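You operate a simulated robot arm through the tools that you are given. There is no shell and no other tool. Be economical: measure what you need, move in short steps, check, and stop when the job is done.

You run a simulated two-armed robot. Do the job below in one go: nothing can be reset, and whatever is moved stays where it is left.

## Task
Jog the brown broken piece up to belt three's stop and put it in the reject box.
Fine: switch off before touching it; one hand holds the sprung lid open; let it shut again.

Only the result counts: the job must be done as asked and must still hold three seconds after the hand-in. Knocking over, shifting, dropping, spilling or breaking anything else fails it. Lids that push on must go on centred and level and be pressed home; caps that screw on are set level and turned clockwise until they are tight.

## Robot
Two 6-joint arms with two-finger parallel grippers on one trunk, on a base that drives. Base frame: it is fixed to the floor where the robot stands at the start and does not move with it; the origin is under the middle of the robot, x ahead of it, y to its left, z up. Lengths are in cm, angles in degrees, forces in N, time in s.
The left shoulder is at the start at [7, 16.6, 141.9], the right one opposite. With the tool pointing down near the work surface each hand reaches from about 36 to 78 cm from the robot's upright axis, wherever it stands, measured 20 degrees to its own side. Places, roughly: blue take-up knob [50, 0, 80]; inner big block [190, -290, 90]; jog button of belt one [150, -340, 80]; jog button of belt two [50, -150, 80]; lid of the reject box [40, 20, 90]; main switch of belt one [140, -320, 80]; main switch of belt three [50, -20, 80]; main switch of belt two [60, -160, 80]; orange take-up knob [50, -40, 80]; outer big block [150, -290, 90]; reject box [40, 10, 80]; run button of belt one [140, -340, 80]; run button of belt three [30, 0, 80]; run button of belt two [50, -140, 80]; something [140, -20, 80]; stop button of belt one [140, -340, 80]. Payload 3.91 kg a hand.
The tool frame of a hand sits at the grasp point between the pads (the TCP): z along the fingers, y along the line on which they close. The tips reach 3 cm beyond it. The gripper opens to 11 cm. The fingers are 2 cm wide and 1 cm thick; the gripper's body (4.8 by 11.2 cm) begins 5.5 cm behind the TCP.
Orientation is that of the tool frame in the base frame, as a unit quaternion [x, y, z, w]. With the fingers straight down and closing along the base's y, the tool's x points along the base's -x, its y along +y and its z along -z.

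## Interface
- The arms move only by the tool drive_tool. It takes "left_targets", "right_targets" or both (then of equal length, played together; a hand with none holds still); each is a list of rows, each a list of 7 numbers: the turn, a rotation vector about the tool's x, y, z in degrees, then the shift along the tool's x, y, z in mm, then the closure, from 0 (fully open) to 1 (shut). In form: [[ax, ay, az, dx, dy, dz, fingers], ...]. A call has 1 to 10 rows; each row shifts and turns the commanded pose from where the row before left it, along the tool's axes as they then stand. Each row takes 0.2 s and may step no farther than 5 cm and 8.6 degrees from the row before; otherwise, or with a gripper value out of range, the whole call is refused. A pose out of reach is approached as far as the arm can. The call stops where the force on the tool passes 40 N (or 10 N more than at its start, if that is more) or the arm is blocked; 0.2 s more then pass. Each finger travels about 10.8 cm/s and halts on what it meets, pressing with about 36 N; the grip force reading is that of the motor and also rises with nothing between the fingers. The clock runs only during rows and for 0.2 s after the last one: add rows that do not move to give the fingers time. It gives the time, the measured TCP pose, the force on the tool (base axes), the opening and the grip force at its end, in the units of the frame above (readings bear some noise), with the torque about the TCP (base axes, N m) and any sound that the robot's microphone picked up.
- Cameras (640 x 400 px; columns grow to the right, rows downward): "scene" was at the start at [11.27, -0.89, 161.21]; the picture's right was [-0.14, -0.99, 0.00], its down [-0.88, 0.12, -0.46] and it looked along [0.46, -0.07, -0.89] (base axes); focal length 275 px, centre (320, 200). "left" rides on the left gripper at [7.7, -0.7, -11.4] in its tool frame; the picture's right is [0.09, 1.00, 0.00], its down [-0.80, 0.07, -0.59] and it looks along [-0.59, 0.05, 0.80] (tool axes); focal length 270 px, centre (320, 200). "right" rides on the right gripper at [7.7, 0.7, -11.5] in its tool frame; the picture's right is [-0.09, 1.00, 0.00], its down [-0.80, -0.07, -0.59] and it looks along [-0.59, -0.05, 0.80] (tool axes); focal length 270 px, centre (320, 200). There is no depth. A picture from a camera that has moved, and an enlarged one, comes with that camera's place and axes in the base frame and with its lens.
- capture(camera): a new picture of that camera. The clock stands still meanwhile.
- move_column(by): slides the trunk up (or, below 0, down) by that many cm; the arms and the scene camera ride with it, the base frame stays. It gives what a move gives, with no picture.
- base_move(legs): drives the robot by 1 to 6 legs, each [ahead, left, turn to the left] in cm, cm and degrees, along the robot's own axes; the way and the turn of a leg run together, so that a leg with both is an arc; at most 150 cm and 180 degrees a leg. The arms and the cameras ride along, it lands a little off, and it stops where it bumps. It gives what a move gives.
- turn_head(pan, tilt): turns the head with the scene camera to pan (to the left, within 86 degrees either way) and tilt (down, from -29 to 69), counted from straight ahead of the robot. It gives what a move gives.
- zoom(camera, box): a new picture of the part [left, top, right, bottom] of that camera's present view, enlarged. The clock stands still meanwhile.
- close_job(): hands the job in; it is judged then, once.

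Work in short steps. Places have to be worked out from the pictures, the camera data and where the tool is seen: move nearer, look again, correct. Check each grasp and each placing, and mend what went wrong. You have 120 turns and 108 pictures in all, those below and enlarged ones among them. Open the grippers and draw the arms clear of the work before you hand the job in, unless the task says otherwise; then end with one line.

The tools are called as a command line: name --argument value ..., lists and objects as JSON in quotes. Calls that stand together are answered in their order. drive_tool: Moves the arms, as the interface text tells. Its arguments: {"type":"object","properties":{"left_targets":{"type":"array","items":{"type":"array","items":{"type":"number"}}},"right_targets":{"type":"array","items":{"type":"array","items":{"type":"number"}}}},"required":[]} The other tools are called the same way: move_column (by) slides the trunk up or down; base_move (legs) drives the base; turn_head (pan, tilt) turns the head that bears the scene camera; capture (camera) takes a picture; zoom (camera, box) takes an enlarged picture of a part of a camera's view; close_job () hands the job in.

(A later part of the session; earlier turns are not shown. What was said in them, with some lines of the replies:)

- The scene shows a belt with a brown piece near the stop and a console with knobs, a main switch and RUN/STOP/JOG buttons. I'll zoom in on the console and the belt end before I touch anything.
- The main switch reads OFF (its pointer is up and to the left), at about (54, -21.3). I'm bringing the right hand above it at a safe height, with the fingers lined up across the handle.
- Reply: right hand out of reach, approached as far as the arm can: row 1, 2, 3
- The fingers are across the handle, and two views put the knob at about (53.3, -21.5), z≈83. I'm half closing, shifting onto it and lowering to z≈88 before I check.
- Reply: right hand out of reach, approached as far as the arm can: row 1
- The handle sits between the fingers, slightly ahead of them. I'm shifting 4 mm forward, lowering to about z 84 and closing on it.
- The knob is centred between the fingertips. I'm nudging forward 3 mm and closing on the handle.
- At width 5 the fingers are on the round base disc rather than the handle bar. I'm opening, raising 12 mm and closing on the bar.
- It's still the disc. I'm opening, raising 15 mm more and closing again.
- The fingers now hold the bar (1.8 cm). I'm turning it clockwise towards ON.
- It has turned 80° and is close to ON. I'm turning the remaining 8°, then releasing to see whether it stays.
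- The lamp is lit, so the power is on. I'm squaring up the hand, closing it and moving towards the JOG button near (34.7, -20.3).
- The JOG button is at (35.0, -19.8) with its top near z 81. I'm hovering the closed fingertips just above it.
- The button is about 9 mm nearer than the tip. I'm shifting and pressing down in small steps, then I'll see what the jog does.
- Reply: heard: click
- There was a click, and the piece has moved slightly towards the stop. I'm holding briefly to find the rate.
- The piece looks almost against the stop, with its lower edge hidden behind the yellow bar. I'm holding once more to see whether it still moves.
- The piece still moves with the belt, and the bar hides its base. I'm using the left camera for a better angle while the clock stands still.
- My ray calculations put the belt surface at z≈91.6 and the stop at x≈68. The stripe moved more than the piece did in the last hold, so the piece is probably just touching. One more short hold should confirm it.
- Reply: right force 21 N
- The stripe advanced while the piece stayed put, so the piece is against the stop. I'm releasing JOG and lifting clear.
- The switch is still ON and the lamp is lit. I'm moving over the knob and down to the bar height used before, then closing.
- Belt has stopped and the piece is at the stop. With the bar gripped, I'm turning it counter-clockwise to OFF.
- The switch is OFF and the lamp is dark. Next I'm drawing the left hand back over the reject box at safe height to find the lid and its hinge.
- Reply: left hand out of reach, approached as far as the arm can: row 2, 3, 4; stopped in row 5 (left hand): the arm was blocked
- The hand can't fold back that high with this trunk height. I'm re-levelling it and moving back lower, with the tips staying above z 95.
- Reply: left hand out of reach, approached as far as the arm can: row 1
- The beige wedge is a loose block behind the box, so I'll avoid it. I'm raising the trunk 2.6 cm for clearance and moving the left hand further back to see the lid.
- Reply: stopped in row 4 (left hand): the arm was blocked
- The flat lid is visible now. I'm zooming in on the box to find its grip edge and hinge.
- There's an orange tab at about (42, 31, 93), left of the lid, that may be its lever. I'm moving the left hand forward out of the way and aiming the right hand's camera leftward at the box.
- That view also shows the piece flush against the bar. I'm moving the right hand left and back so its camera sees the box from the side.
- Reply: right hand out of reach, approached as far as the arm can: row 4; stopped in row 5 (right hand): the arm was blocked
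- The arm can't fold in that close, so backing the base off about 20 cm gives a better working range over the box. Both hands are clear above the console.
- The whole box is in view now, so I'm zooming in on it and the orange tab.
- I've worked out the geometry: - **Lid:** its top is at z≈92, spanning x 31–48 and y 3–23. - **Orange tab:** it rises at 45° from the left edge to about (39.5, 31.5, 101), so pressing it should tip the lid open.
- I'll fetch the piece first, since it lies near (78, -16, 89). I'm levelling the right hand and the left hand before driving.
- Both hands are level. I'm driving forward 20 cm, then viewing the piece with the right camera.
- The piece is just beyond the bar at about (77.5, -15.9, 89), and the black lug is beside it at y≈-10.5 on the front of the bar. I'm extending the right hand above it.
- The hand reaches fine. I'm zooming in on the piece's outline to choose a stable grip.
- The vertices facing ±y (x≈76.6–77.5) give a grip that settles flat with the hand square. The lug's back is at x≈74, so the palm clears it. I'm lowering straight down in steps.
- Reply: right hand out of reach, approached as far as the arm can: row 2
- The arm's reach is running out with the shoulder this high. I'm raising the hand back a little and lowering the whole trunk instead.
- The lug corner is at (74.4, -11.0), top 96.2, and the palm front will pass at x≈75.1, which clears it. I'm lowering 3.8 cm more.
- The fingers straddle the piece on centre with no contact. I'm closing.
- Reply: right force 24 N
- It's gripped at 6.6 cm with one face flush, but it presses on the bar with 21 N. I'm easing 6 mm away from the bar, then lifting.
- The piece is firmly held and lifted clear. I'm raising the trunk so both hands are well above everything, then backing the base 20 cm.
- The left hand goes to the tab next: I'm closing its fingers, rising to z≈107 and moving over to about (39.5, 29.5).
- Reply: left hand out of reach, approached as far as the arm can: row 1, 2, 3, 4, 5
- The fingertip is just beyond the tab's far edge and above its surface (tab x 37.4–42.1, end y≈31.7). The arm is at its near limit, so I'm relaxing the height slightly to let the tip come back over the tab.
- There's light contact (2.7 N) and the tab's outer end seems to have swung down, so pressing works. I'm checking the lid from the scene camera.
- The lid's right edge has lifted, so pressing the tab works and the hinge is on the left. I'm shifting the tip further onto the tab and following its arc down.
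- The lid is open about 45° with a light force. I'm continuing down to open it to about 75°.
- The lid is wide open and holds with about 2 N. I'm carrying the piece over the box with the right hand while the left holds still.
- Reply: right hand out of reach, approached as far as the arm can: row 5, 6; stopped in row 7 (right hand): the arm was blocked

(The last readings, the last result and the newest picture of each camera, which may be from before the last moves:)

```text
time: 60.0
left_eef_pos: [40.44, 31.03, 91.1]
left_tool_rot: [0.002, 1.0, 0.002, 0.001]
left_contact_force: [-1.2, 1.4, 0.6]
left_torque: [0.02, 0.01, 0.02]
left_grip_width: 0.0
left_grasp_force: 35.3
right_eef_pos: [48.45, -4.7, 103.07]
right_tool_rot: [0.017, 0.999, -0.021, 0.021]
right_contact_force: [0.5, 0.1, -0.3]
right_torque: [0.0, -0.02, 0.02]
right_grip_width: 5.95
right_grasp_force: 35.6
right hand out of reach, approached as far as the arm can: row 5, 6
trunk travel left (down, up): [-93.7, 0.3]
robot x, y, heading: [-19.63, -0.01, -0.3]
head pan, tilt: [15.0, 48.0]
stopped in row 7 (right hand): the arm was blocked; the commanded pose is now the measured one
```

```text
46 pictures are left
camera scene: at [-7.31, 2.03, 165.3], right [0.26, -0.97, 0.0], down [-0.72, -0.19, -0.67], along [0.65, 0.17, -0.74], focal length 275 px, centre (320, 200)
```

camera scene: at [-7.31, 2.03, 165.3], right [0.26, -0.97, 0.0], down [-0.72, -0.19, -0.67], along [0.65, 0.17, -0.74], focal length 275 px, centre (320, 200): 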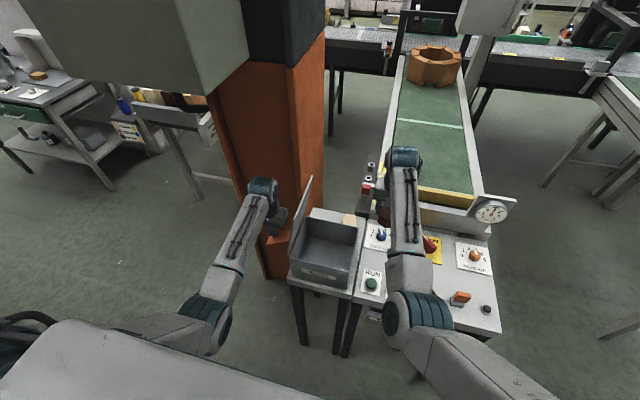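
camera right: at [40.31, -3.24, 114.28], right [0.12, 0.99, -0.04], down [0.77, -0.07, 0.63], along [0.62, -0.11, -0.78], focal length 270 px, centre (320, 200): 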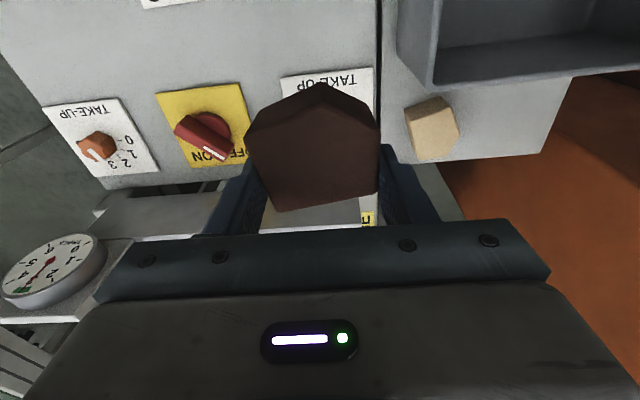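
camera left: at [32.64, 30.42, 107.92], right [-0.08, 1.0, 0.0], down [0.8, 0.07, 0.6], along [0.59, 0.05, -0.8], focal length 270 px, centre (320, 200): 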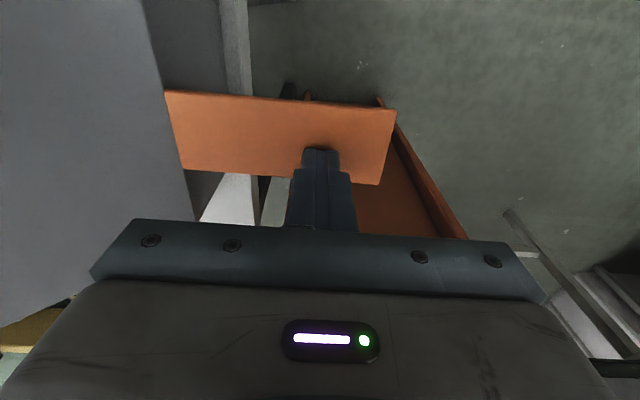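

The arm can't fold in that close at this height. I'm squaring the tool and lowering to z≈98, where the piece's bottom is near 94 and still above the 92.5 rim. Then I'll move in.

drive_tool --right_targets '[[-2.4, 2.4, -1.9, 0, 0, 15, 0.7], [0, 0, 0, 0, 0, 20, 0.7], [0, 0, 0, 0, 0, 13, 0.7], [0, 0, 0, 0, 35, 0, 0.7], [0, 0, 0, 0, 35, 0, 0.7], [0, 0, 0, 15, 35, 0, 0.7], [0, 0, 0, 15, 35, 0, 0.7], [0, 0, 0, 0, 0, 0, 0.7]]'

capture --camera "right"

zoom --camera "scene" --box '[220, 130, 420, 330]'

```text
time: 61.8
left_eef_pos: [40.36, 31.04, 91.06]
left_tool_rot: [0.002, 1.0, 0.001, 0.001]
left_contact_force: [-0.4, 1.3, 0.8]
left_torque: [-0.01, -0.01, 0.0]
left_grip_width: 0.0
left_grasp_force: 36.4
right_eef_pos: [49.82, 4.12, 96.6]
right_tool_rot: [0.001, 1.0, 0.002, -0.001]
right_contact_force: [-0.4, 0.0, -0.2]
right_torque: [0.0, 0.06, -0.02]
right_grip_width: 5.94
right_grasp_force: 36.3
right hand out of reach, approached as far as the arm can: row 6, 7
trunk travel left (down, up): [-93.7, 0.3]
robot x, y, heading: [-19.52, 0.07, 0.1]
head pan, tilt: [15.0, 48.0]
```

```text
45 pictures are left
camera right: at [42.24, 4.78, 108.11], right [0.09, 1.0, 0.0], down [0.8, -0.07, 0.59], along [0.59, -0.05, -0.81], focal length 270 px, centre (320, 200)
```

right: 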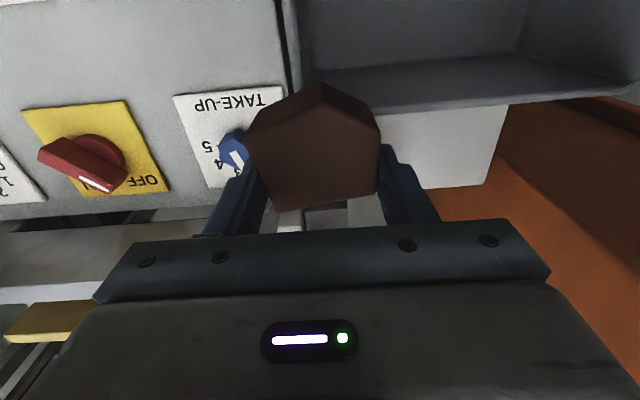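

```text
2.00 times, centred on (320, 230) of scene
camera zoom: at [-7.37, 2.05, 165.31], right [0.26, -0.97, 0.0], down [-0.72, -0.19, -0.67], along [0.65, 0.17, -0.74], focal length 550 px, centre (320, 140)
```

zoom: 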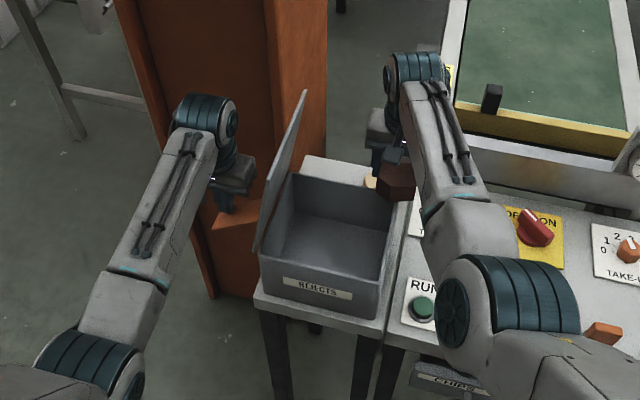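

The right arm can't reach further left from here. I'll retract it, let the lid shut gently, move the base left and back so both arms face the box, and then reopen the lid.

drive_tool --right_targets '[[0, 0, 0, 0, -40, 0, 0.7], [0, 0, 0, 0, -40, 0, 0.7], [0, 0, 0, -20, -40, 0, 0.7], [0, 0, 0, -20, -40, -15, 0.7], [0, 0, 0, -20, -40, -20, 0.7], [0, 0, 0, -20, -10, -20, 0.7], [0, 0, 0, 0, 0, 0, 0.7]]'

drive_tool --left_targets '[[0, 0, 0, 0, 3, -10, 1], [0, 0, 0, 0, 0, -15, 1], [0, 0, 0, 0, 0, -15, 1], [0, 0, 0, 0, -3, -15, 1], [0, 0, 0, 0, -8, -18, 1], [0, 0, 0, 0, -8, -15, 1], [0, 0, 0, 0, -6, -15, 1], [0, 0, 0, 0, -2, -25, 1], [0, 0, 0, 0, 0, 0, 1]]'

capture --camera "scene"

```text
time: 63.4
left_eef_pos: [40.49, 31.06, 91.1]
left_tool_rot: [0.003, 1.0, 0.002, 0.001]
left_contact_force: [0.4, 1.3, 0.5]
left_torque: [0.02, -0.03, -0.01]
left_grip_width: 0.02
left_grasp_force: 35.7
right_eef_pos: [57.57, -16.5, 101.85]
right_tool_rot: [-0.001, 1.0, 0.003, -0.002]
right_contact_force: [1.0, -0.6, -0.9]
right_torque: [0.01, -0.01, 0.01]
right_grip_width: 5.94
right_grasp_force: 36.5
trunk travel left (down, up): [-93.7, 0.3]
robot x, y, heading: [-19.89, 0.25, -0.3]
head pan, tilt: [15.0, 48.0]
```

```text
time: 65.4
left_eef_pos: [40.59, 28.76, 103.3]
left_tool_rot: [0.002, 1.0, 0.001, 0.002]
left_contact_force: [-0.6, -1.0, -0.8]
left_torque: [-0.06, 0.04, 0.01]
left_grip_width: 0.01
left_grasp_force: 35.8
left hand out of reach, approached as far as the arm can: row 8
right_eef_pos: [57.51, -16.54, 101.81]
right_tool_rot: [-0.002, 1.0, 0.003, -0.001]
right_contact_force: [-0.1, 0.0, -0.7]
right_torque: [-0.01, 0.0, 0.02]
right_grip_width: 5.94
right_grasp_force: 36.4
trunk travel left (down, up): [-93.7, 0.3]
robot x, y, heading: [-19.82, 0.01, 0.1]
head pan, tilt: [15.0, 48.0]
```

```text
43 pictures are left
camera scene: at [-7.31, 2.02, 165.3], right [0.26, -0.97, 0.0], down [-0.72, -0.19, -0.67], along [0.65, 0.17, -0.74], focal length 275 px, centre (320, 200)
```

scene: 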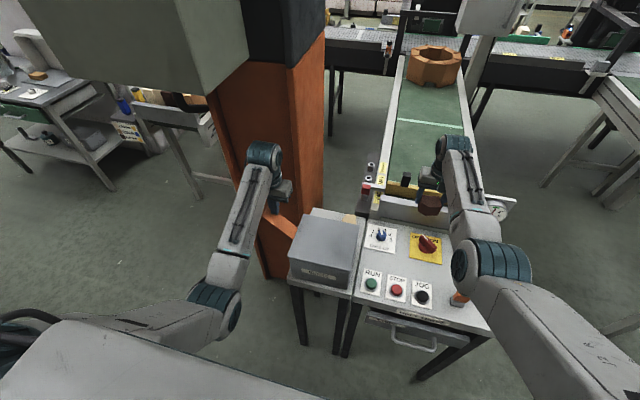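

The lid has shut and the piece is still held. I'm moving the left hand forward of the tab and inward so that the base shift leaves it just beyond the tab, then moving the base 6 cm back and 14 cm left.

drive_tool --left_targets '[[0, 0, 0, -40, 0, 0, 1], [0, 0, 0, -40, 0, 0, 1], [0, 0, 0, -29, 0, 0, 1], [0, 0, 0, 0, -45, 0, 1], [0, 0, 0, 0, -45, 0, 1], [0, 0, 0, 0, -49, 0, 1], [0, 0, 0, 0, 0, 0, 1]]'

base_move --legs '[[-6, 14, 0]]'

capture --camera "left"

capture --camera "scene"

```text
time: 67.0
left_eef_pos: [51.56, 14.89, 102.87]
left_tool_rot: [0.002, 1.0, 0.001, 0.001]
left_contact_force: [0.6, 0.7, 0.6]
left_torque: [-0.01, -0.01, -0.02]
left_grip_width: 0.02
left_grasp_force: 35.9
right_eef_pos: [57.44, -16.45, 101.74]
right_tool_rot: [-0.002, 1.0, 0.002, -0.001]
right_contact_force: [0.8, 0.4, -0.8]
right_torque: [-0.03, -0.02, 0.01]
right_grip_width: 5.97
right_grasp_force: 36.1
trunk travel left (down, up): [-93.7, 0.3]
robot x, y, heading: [-19.99, 0.19, -0.4]
head pan, tilt: [15.0, 48.0]
```

```text
time: 68.4
left_eef_pos: [45.54, 28.62, 102.93]
left_tool_rot: [0.002, 1.0, 0.002, 0.0]
left_contact_force: [0.9, 0.0, 1.2]
left_torque: [0.01, 0.0, -0.02]
left_grip_width: 0.0
left_grasp_force: 36.2
right_eef_pos: [51.63, -2.73, 101.59]
right_tool_rot: [-0.002, 1.0, 0.004, -0.003]
right_contact_force: [0.6, -0.3, -0.6]
right_torque: [0.02, 0.0, 0.01]
right_grip_width: 5.94
right_grasp_force: 36.8
trunk travel left (down, up): [-93.7, 0.3]
robot x, y, heading: [-25.9, 14.12, 0.0]
head pan, tilt: [15.0, 48.0]
```

```text
42 pictures are left
camera left: at [37.85, 27.88, 114.35], right [-0.08, 1.0, 0.0], down [0.8, 0.07, 0.59], along [0.59, 0.05, -0.8], focal length 270 px, centre (320, 200)
```

left: 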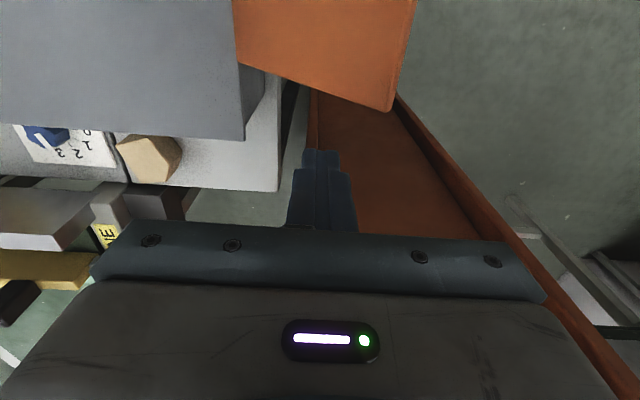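

```text
41 pictures are left
camera scene: at [-13.12, 15.59, 165.29], right [0.26, -0.97, 0.0], down [-0.72, -0.19, -0.67], along [0.65, 0.17, -0.74], focal length 275 px, centre (320, 200)
```

scene: 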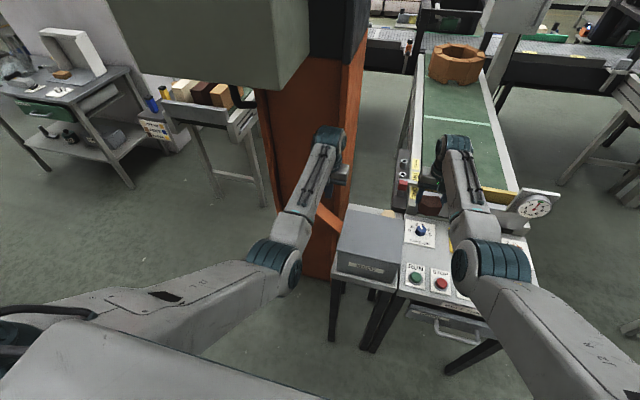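

The tip is beyond the tab as planned. I'm raising it about 1.2 cm and bringing it back over the tab.

drive_tool --left_targets '[[0, 0, 0, 0, -5, -12, 1], [0, 0, 0, 27, 0, 0, 1], [0, 0, 0, 27, 0, 0, 1], [0, 0, 0, 0, 0, 0, 1]]'

capture --camera "left"

```text
time: 69.4
left_eef_pos: [40.03, 28.38, 104.15]
left_tool_rot: [0.002, 1.0, 0.001, 0.001]
left_contact_force: [-0.2, 0.6, -1.4]
left_torque: [0.03, 0.03, 0.03]
left_grip_width: 0.01
left_grasp_force: 36.8
right_eef_pos: [51.52, -2.7, 101.85]
right_tool_rot: [-0.002, 1.0, 0.003, -0.002]
right_contact_force: [0.3, 0.4, -1.6]
right_torque: [-0.04, 0.02, 0.0]
right_grip_width: 5.94
right_grasp_force: 36.2
trunk travel left (down, up): [-93.7, 0.3]
robot x, y, heading: [-25.75, 13.91, 0.2]
head pan, tilt: [15.0, 48.0]
```

```text
40 pictures are left
camera left: at [32.33, 27.7, 115.5], right [-0.08, 1.0, 0.0], down [0.8, 0.07, 0.6], along [0.59, 0.05, -0.8], focal length 270 px, centre (320, 200)
```

left: 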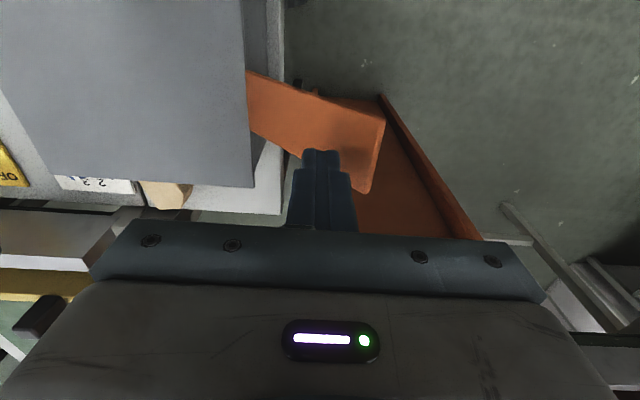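

The tip is over the middle of the tab. I'm pressing down along the same arc to reopen the lid fully.

drive_tool --left_targets '[[0, 0, 0, 0, 2, 17, 1], [0, 0, 0, 0, 3, 17, 1], [0, 0, 0, 0, 7, 14, 1], [0, 0, 0, 0, 8, 15, 1], [0, 0, 0, 0, 7, 16, 1], [0, 0, 0, 0, 2, 16, 1], [0, 0, 0, 0, 0, 15, 1], [0, 0, 0, 0, 0, 14, 1], [0, 0, 0, 0, 0, 11, 1], [0, 0, 0, 0, 0, 0, 1]]'

zoom --camera "scene" --box '[260, 120, 480, 320]'

```text
time: 71.6
left_eef_pos: [40.17, 31.27, 90.39]
left_tool_rot: [0.001, 1.0, 0.001, 0.001]
left_contact_force: [-1.2, 0.3, 0.6]
left_torque: [0.01, 0.01, 0.02]
left_grip_width: 0.0
left_grasp_force: 36.1
right_eef_pos: [51.51, -2.55, 101.87]
right_tool_rot: [-0.002, 1.0, 0.003, -0.002]
right_contact_force: [-0.6, 0.1, -0.3]
right_torque: [-0.03, -0.01, 0.05]
right_grip_width: 5.94
right_grasp_force: 36.3
trunk travel left (down, up): [-93.7, 0.3]
robot x, y, heading: [-26.02, 13.55, 0.0]
head pan, tilt: [15.0, 48.0]
```

```text
2.00 times, centred on (370, 220) of scene
camera zoom: at [-13.32, 15.94, 165.3], right [0.26, -0.97, 0.0], down [-0.72, -0.19, -0.67], along [0.65, 0.17, -0.74], focal length 550 px, centre (220, 160)
```

zoom: 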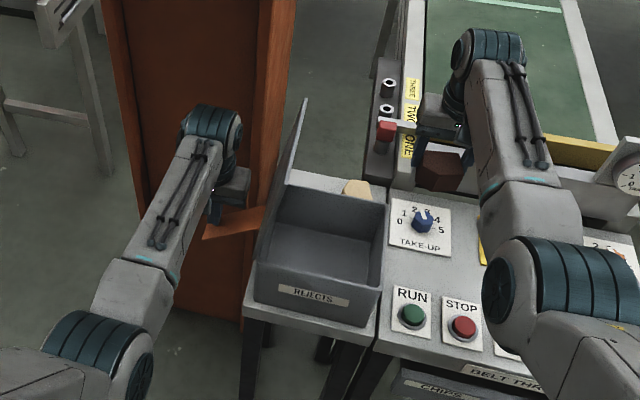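

The lid is open and steady. I'm bringing the piece over the box interior.

drive_tool --right_targets '[[0, 0, 0, 15, 28, 8, 0.7], [0, 0, 0, 20, 28, 8, 0.7], [0, 0, 0, 25, 28, 0, 0.7], [0, 0, 0, 25, 26, 0, 0.7], [0, 0, 0, 25, 22, 0, 0.7], [0, 0, 0, 0, 0, 0, 0.7]]'

capture --camera "right"

zoom --camera "scene" --box '[260, 120, 480, 320]'

```text
time: 73.0
left_eef_pos: [40.14, 31.23, 90.6]
left_tool_rot: [0.002, 1.0, 0.001, 0.0]
left_contact_force: [-2.0, 0.6, 1.4]
left_torque: [0.04, 0.02, 0.01]
left_grip_width: 0.0
left_grasp_force: 35.9
right_eef_pos: [41.22, 9.54, 100.81]
right_tool_rot: [0.003, 1.0, -0.003, 0.003]
right_contact_force: [-0.1, 0.1, -1.1]
right_torque: [-0.03, 0.01, 0.04]
right_grip_width: 5.93
right_grasp_force: 36.4
trunk travel left (down, up): [-93.7, 0.3]
robot x, y, heading: [-25.84, 13.75, 0.0]
head pan, tilt: [15.0, 48.0]
```

```text
38 pictures are left
camera right: at [33.5, 10.26, 112.23], right [0.09, 1.0, 0.0], down [0.8, -0.07, 0.6], along [0.6, -0.06, -0.8], focal length 270 px, centre (320, 200)
```

right: 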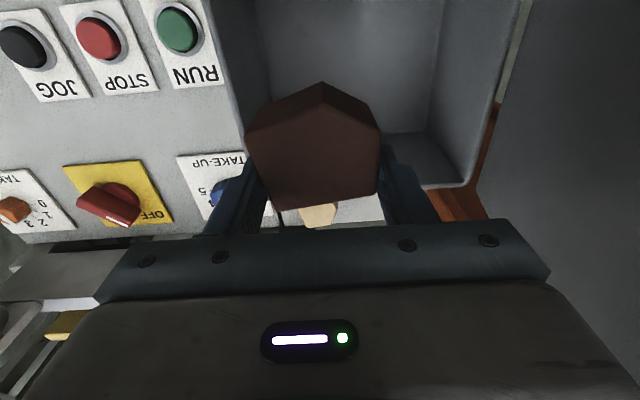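

```text
2.00 times, centred on (370, 220) of scene
camera zoom: at [-13.25, 15.86, 165.3], right [0.26, -0.97, 0.0], down [-0.72, -0.19, -0.67], along [0.65, 0.17, -0.74], focal length 550 px, centre (220, 160)
```

zoom: 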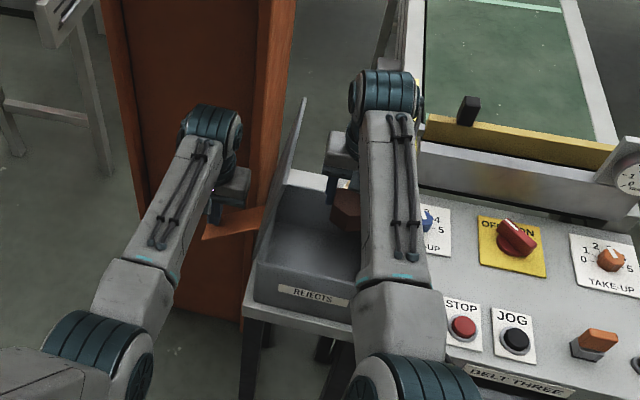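

The piece is over the box but a bit close to its right wall. I'm moving 18 mm left and 12 mm back, then starting to lower.

drive_tool --right_targets '[[0, 0, 0, 12, 18, 8, 0.7], [0, 0, 0, 0, 0, 25, 0.7], [0, 0, 0, 0, 0, 25, 0.7], [0, 0, 0, 0, 0, 0, 0.7]]'

capture --camera "right"

zoom --camera "scene" --box '[260, 120, 480, 320]'

```text
time: 74.2
left_eef_pos: [40.12, 31.31, 90.59]
left_tool_rot: [0.001, 1.0, 0.001, 0.001]
left_contact_force: [-0.6, 0.9, -0.1]
left_torque: [0.05, 0.06, 0.02]
left_grip_width: 0.0
left_grasp_force: 36.1
right_eef_pos: [41.33, 9.66, 95.97]
right_tool_rot: [0.008, 1.0, -0.012, 0.017]
right_contact_force: [-0.1, 0.0, -0.7]
right_torque: [0.02, -0.04, 0.02]
right_grip_width: 5.89
right_grasp_force: 35.5
trunk travel left (down, up): [-93.7, 0.3]
robot x, y, heading: [-25.75, 13.98, -0.1]
head pan, tilt: [15.0, 48.0]
stopped in row 4 (right hand): the arm was blocked; the commanded pose is now the measured one
```

```text
36 pictures are left
camera right: at [33.39, 10.76, 107.18], right [0.11, 0.99, -0.02], down [0.78, -0.07, 0.62], along [0.62, -0.08, -0.78], focal length 270 px, centre (320, 200)
```

right: 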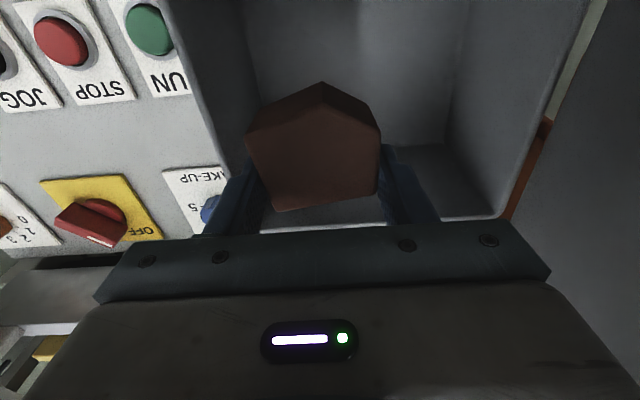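

```text
2.00 times, centred on (370, 220) of scene
camera zoom: at [-13.32, 15.93, 165.3], right [0.26, -0.97, 0.0], down [-0.72, -0.19, -0.67], along [0.65, 0.17, -0.74], focal length 550 px, centre (220, 160)
```

zoom: 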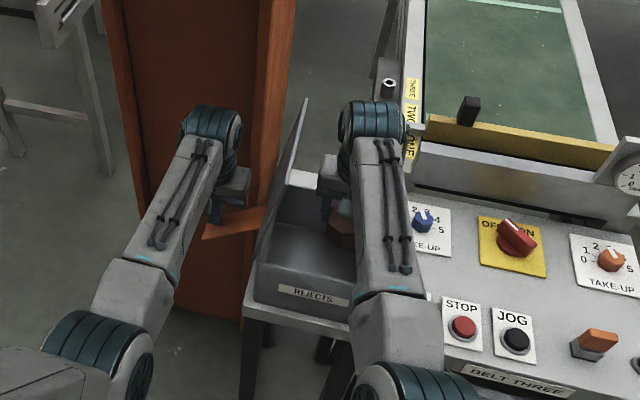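

The arm is at its leftward limit again, but the piece already lies within the box outline (y≈6.7–12.6). I'm lowering straight down from here in small steps.

drive_tool --right_targets '[[0, 0, 0, -6, 0, 15, 0.7], [0, 0, 0, 0, 0, 15, 0.7], [0, 0, 0, 0, 0, 15, 0.7], [0, 0, 0, 0, 0, 0, 0.7]]'

capture --camera "right"

```text
time: 75.2
left_eef_pos: [40.13, 31.26, 90.66]
left_tool_rot: [0.002, 1.0, 0.001, 0.002]
left_contact_force: [0.1, 1.7, 0.2]
left_torque: [0.03, -0.03, 0.04]
left_grip_width: 0.02
left_grasp_force: 36.0
right_eef_pos: [42.0, 10.06, 91.48]
right_tool_rot: [0.008, 1.0, -0.01, 0.015]
right_contact_force: [0.1, 0.7, -0.7]
right_torque: [0.02, -0.01, 0.0]
right_grip_width: 5.94
right_grasp_force: 35.7
trunk travel left (down, up): [-93.7, 0.3]
robot x, y, heading: [-25.66, 13.97, -0.1]
head pan, tilt: [15.0, 48.0]
```

```text
34 pictures are left
camera right: at [33.94, 11.03, 102.71], right [0.1, 0.99, -0.02], down [0.78, -0.07, 0.62], along [0.61, -0.08, -0.78], focal length 270 px, centre (320, 200)
```

right: 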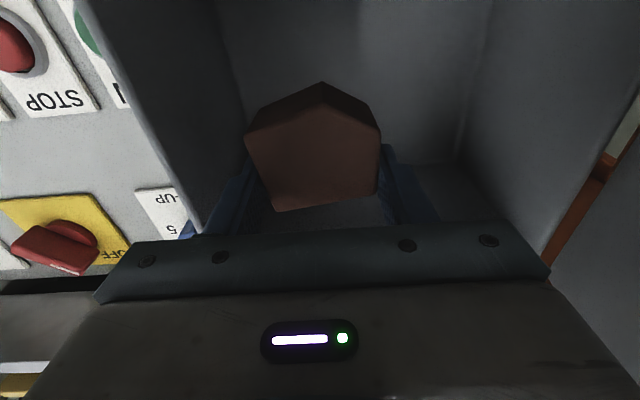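

It's inside the box and clear of the walls. I'm lowering 3.5 cm more with a slight shift to the left.

drive_tool --right_targets '[[0, 0, 0, 0, 5, 10, 0.7], [0, 0, 0, 0, 5, 10, 0.7], [0, 0, 0, 0, 0, 8, 0.7], [0, 0, 0, 0, 0, 7, 0.7], [0, 0, 0, 0, 0, 0, 0.7]]'

capture --camera "right"

```text
time: 76.4
left_eef_pos: [40.13, 31.35, 90.68]
left_tool_rot: [0.002, 1.0, 0.001, 0.002]
left_contact_force: [-0.6, 1.6, 0.2]
left_torque: [0.06, -0.03, 0.02]
left_grip_width: 0.01
left_grasp_force: 35.8
right_eef_pos: [42.17, 10.95, 88.06]
right_tool_rot: [0.006, 1.0, -0.01, 0.014]
right_contact_force: [0.0, -0.4, -1.4]
right_torque: [0.0, -0.01, 0.0]
right_grip_width: 5.9
right_grasp_force: 34.9
trunk travel left (down, up): [-93.7, 0.3]
robot x, y, heading: [-25.58, 13.6, -0.0]
head pan, tilt: [15.0, 48.0]
```

```text
33 pictures are left
camera right: at [34.11, 11.96, 99.23], right [0.1, 0.99, -0.02], down [0.78, -0.07, 0.62], along [0.61, -0.08, -0.78], focal length 270 px, centre (320, 200)
```

right: 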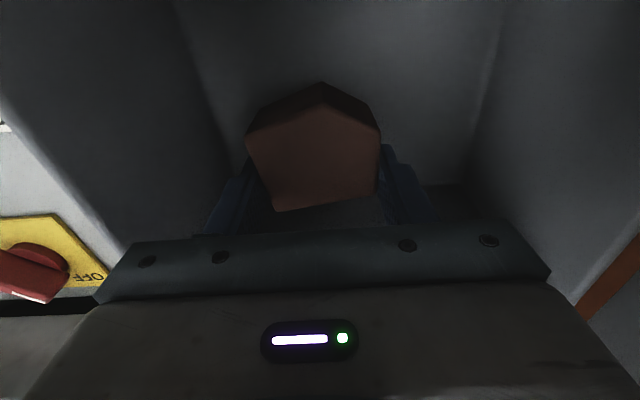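

Still free. I'm lowering in 6 mm steps, ready to feel the floor.

drive_tool --right_targets '[[0, 0, 0, 0, 0, 7, 0.7], [0, 0, 0, 0, 0, 7, 0.7], [0, 0, 0, 0, 0, 6, 0.7]]'

```text
time: 77.2
left_eef_pos: [40.16, 31.16, 90.57]
left_tool_rot: [0.002, 1.0, 0.001, 0.001]
left_contact_force: [0.0, 0.8, 1.1]
left_torque: [0.01, 0.02, 0.01]
left_grip_width: 0.03
left_grasp_force: 36.5
right_eef_pos: [42.22, 10.97, 86.08]
right_tool_rot: [0.008, 1.0, -0.011, 0.015]
right_contact_force: [0.8, 0.2, -0.6]
right_torque: [0.03, 0.02, -0.01]
right_grip_width: 5.95
right_grasp_force: 36.8
trunk travel left (down, up): [-93.7, 0.3]
robot x, y, heading: [-25.77, 14.33, -0.0]
head pan, tilt: [15.0, 48.0]
```

No floor contact yet at z 86. I'm taking one more small step down, then opening gently.

drive_tool --right_targets '[[0, 0, 0, 0, 0, 6, 0.7], [0, 0, 0, 0, 0, 6, 0.7], [0, 0, 0, 0, 0, 0, 0.42], [0, 0, 0, 0, 0, 0, 0.35], [0, 0, 0, 0, 0, 0, 0.3], [0, 0, 0, 0, 0, 0, 0.3]]'

capture --camera "right"

```text
time: 78.6
left_eef_pos: [40.13, 31.22, 90.64]
left_tool_rot: [0.002, 1.0, 0.0, 0.001]
left_contact_force: [0.6, 0.3, 1.1]
left_torque: [0.05, -0.02, -0.04]
left_grip_width: 0.0
left_grasp_force: 36.4
right_eef_pos: [42.19, 11.01, 84.78]
right_tool_rot: [0.006, 1.0, -0.01, 0.015]
right_contact_force: [-0.2, -0.7, -0.3]
right_torque: [0.04, 0.0, 0.02]
right_grip_width: 7.68
right_grasp_force: 0.0
trunk travel left (down, up): [-93.7, 0.3]
robot x, y, heading: [-25.8, 14.13, -0.2]
head pan, tilt: [15.0, 48.0]
```

```text
32 pictures are left
camera right: at [34.16, 11.88, 95.99], right [0.1, 0.99, -0.02], down [0.78, -0.07, 0.62], along [0.61, -0.08, -0.79], focal length 270 px, centre (320, 200)
```

right: 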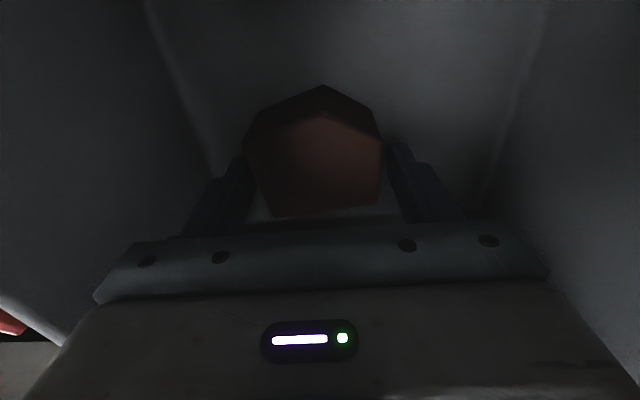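

The piece is released and resting on the floor of the box. I'm raising the right hand straight up out of it.

drive_tool --right_targets '[[0, 0, 0, 0, 0, -25, 0.3], [0, 0, 0, 0, 0, -30, 0.3], [0, 0, 0, 0, 0, -35, 0.3], [0, 0, 0, 0, -8, -35, 0.3], [0, 0, 0, -5, -8, -20, 0.3], [0, 0, 0, 0, 0, 0, 0.3]]'

capture --camera "right"

```text
time: 80.0
left_eef_pos: [40.1, 31.29, 90.69]
left_tool_rot: [0.002, 1.0, 0.0, 0.001]
left_contact_force: [-0.1, 0.2, 1.1]
left_torque: [0.01, 0.0, 0.03]
left_grip_width: 0.02
left_grasp_force: 35.9
right_eef_pos: [42.32, 9.68, 99.25]
right_tool_rot: [0.006, 1.0, -0.01, 0.014]
right_contact_force: [-0.1, 0.2, 0.3]
right_torque: [-0.01, 0.02, 0.02]
right_grip_width: 7.69
right_grasp_force: 0.0
trunk travel left (down, up): [-93.7, 0.3]
robot x, y, heading: [-25.46, 13.9, 0.1]
head pan, tilt: [15.0, 48.0]
```

```text
31 pictures are left
camera right: at [34.26, 10.71, 110.47], right [0.1, 0.99, -0.02], down [0.78, -0.07, 0.62], along [0.61, -0.08, -0.78], focal length 270 px, centre (320, 200)
```

right: 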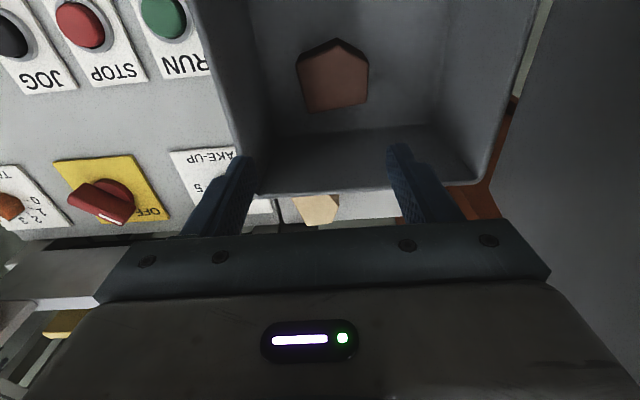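

The piece lies flat in the box. I'm taking the right hand out to the right, clear of the lid's swing, then releasing the lid gently along the arc.

drive_tool --right_targets '[[0, 0, 0, -25, -35, 0, 0.3], [0, 0, 0, -25, -35, 0, 0.3], [0, 0, 0, -25, -40, 0, 0.3], [0, 0, 0, -25, -40, 0, 0.3], [0, 0, 0, 0, -45, 0, 0.3], [0, 0, 0, 0, -45, 0, 0.3], [0, 0, 0, 0, 0, 0, 0.3]]'

drive_tool --left_targets '[[0, 0, 0, 0, 3, -11, 1], [0, 0, 0, 0, 0, -14, 1], [0, 0, 0, 0, 0, -15, 1], [0, 0, 0, 0, -2, -16, 1], [0, 0, 0, 0, -7, -16, 1], [0, 0, 0, 0, -8, -15, 1], [0, 0, 0, 0, -8, -15, 1], [0, 0, 0, 0, -5, -15, 1], [0, 0, 0, 0, -2, -16, 1], [0, 0, 0, 0, 0, 0, 1]]'

capture --camera "scene"

capture --camera "left"

```text
time: 81.6
left_eef_pos: [40.2, 31.17, 90.59]
left_tool_rot: [0.003, 1.0, 0.0, 0.001]
left_contact_force: [0.0, -0.3, 1.7]
left_torque: [-0.01, 0.01, -0.04]
left_grip_width: 0.01
left_grasp_force: 36.2
right_eef_pos: [51.91, -14.65, 100.24]
right_tool_rot: [0.007, 1.0, -0.01, 0.015]
right_contact_force: [0.0, 0.3, -0.2]
right_torque: [0.0, 0.01, 0.03]
right_grip_width: 7.69
right_grasp_force: 0.0
trunk travel left (down, up): [-93.7, 0.3]
robot x, y, heading: [-25.86, 14.09, -0.2]
head pan, tilt: [15.0, 48.0]
```

```text
time: 83.8
left_eef_pos: [40.11, 28.24, 103.94]
left_tool_rot: [0.002, 1.0, 0.001, 0.001]
left_contact_force: [-0.1, 0.0, 0.3]
left_torque: [0.0, 0.01, 0.0]
left_grip_width: 0.01
left_grasp_force: 35.5
right_eef_pos: [51.9, -14.6, 100.2]
right_tool_rot: [0.007, 1.0, -0.011, 0.016]
right_contact_force: [-0.2, 0.0, -0.2]
right_torque: [0.03, 0.0, 0.03]
right_grip_width: 7.71
right_grasp_force: 0.0
trunk travel left (down, up): [-93.7, 0.3]
robot x, y, heading: [-25.94, 13.92, -0.0]
head pan, tilt: [15.0, 48.0]
```

```text
30 pictures are left
camera scene: at [-13.31, 15.94, 165.3], right [0.26, -0.97, 0.0], down [-0.72, -0.19, -0.67], along [0.65, 0.17, -0.74], focal length 275 px, centre (320, 200)
```

scene: 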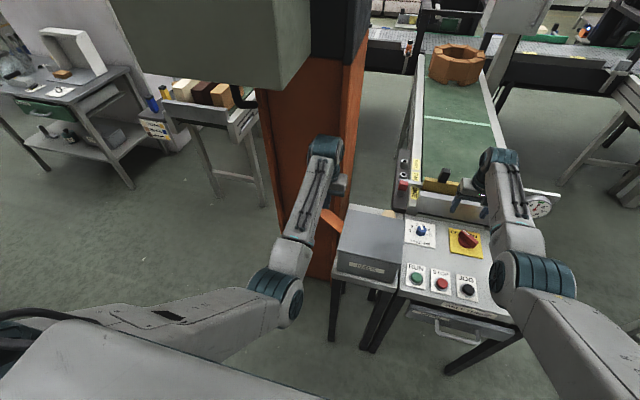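

```text
29 pictures are left
camera left: at [32.33, 27.63, 115.4], right [-0.08, 1.0, 0.0], down [0.8, 0.07, 0.6], along [0.59, 0.05, -0.8], focal length 270 px, centre (320, 200)
```

left: 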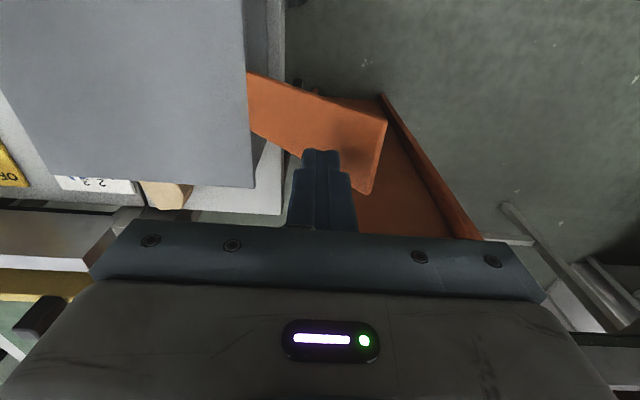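

The lid is shut exactly as at the start. I'm backing the base straight away from the work at this height, then opening the grippers and checking.

base_move --legs '[[-35, 0, 0]]'

drive_tool --left_targets '[[0, 0, 0, 0, 0, 0, 0.5], [0, 0, 0, 0, 0, 0, 0], [0, 0, 0, 0, 0, 0, 0], [0, 0, 0, 0, 0, 0, 0]]' --right_targets '[[0, 0, 0, 0, 0, 0, 0.3], [0, 0, 0, 0, 0, 0, 0], [0, 0, 0, 0, 0, 0, 0], [0, 0, 0, 0, 0, 0, 0]]'

turn_head --pan 0 --tilt 40

capture --camera "scene"

zoom --camera "scene" --box '[240, 120, 480, 280]'

```text
time: 86.0
left_eef_pos: [5.4, 28.15, 103.78]
left_tool_rot: [0.004, 1.0, 0.001, 0.0]
left_contact_force: [0.4, 0.4, -0.4]
left_torque: [-0.01, 0.0, -0.02]
left_grip_width: 0.02
left_grasp_force: 35.5
right_eef_pos: [16.99, -14.86, 100.05]
right_tool_rot: [0.008, 1.0, -0.011, 0.013]
right_contact_force: [0.1, -0.6, 0.0]
right_torque: [-0.01, 0.02, -0.01]
right_grip_width: 7.69
right_grasp_force: 0.0
trunk travel left (down, up): [-93.7, 0.3]
robot x, y, heading: [-60.87, 13.71, -0.3]
head pan, tilt: [15.0, 48.0]
```

```text
time: 87.0
left_eef_pos: [5.05, 28.09, 103.98]
left_tool_rot: [0.004, 1.0, 0.001, 0.001]
left_contact_force: [0.2, 0.4, 0.0]
left_torque: [-0.03, -0.03, -0.01]
left_grip_width: 10.99
left_grasp_force: 0.1
right_eef_pos: [16.74, -14.81, 100.15]
right_tool_rot: [0.009, 1.0, -0.01, 0.014]
right_contact_force: [1.2, 0.8, 0.3]
right_torque: [0.0, 0.0, -0.02]
right_grip_width: 11.0
right_grasp_force: 0.0
trunk travel left (down, up): [-93.7, 0.3]
robot x, y, heading: [-60.97, 14.05, -0.4]
head pan, tilt: [15.0, 48.0]
```

```text
time: 87.8
left_eef_pos: [5.24, 28.18, 103.86]
left_tool_rot: [0.004, 1.0, 0.001, 0.001]
left_contact_force: [-0.6, 0.2, 0.5]
left_torque: [0.05, 0.03, -0.02]
left_grip_width: 11.0
left_grasp_force: 0.1
right_eef_pos: [16.92, -14.72, 100.13]
right_tool_rot: [0.009, 1.0, -0.011, 0.015]
right_contact_force: [0.0, 0.0, -0.6]
right_torque: [0.0, -0.03, -0.01]
right_grip_width: 10.98
right_grasp_force: 0.0
trunk travel left (down, up): [-93.7, 0.3]
robot x, y, heading: [-60.8, 13.97, -0.2]
head pan, tilt: [0.0, 40.0]
```

```text
28 pictures are left
camera scene: at [-47.3, 13.92, 166.44], right [0.0, -1.0, 0.0], down [-0.64, 0.0, -0.77], along [0.77, 0.0, -0.64], focal length 275 px, centre (320, 200)
```

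scene: 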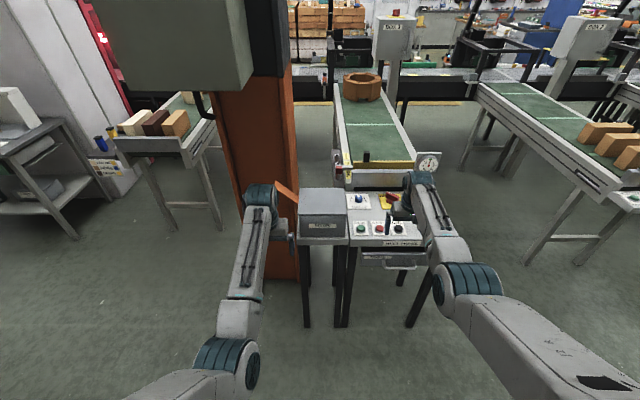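

```text
2.50 times, centred on (360, 200) of scene
camera zoom: at [-47.3, 13.92, 166.44], right [0.0, -1.0, 0.0], down [-0.64, 0.0, -0.77], along [0.77, 0.0, -0.64], focal length 687 px, centre (220, 200)
```

zoom: 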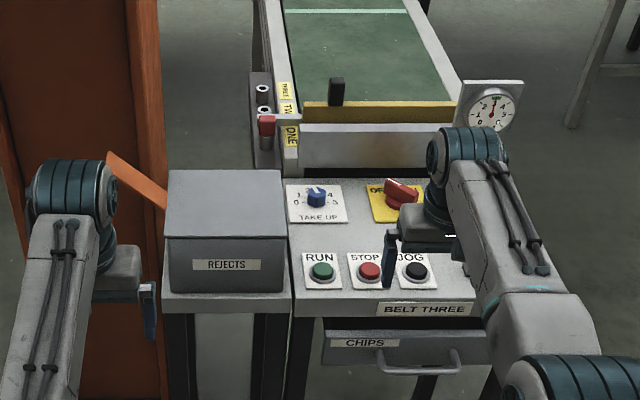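

The lid is shut with the piece inside, the switch is off, the stop and knobs are unchanged, and the hands are clear and open. I'm handing in.

close_job

```text
The job is handed in.
```

I jogged the brown piece up to belt three's stop, switched the belt off before touching the piece, and put it in the reject box; the lid is shut again and both hands are open and clear.
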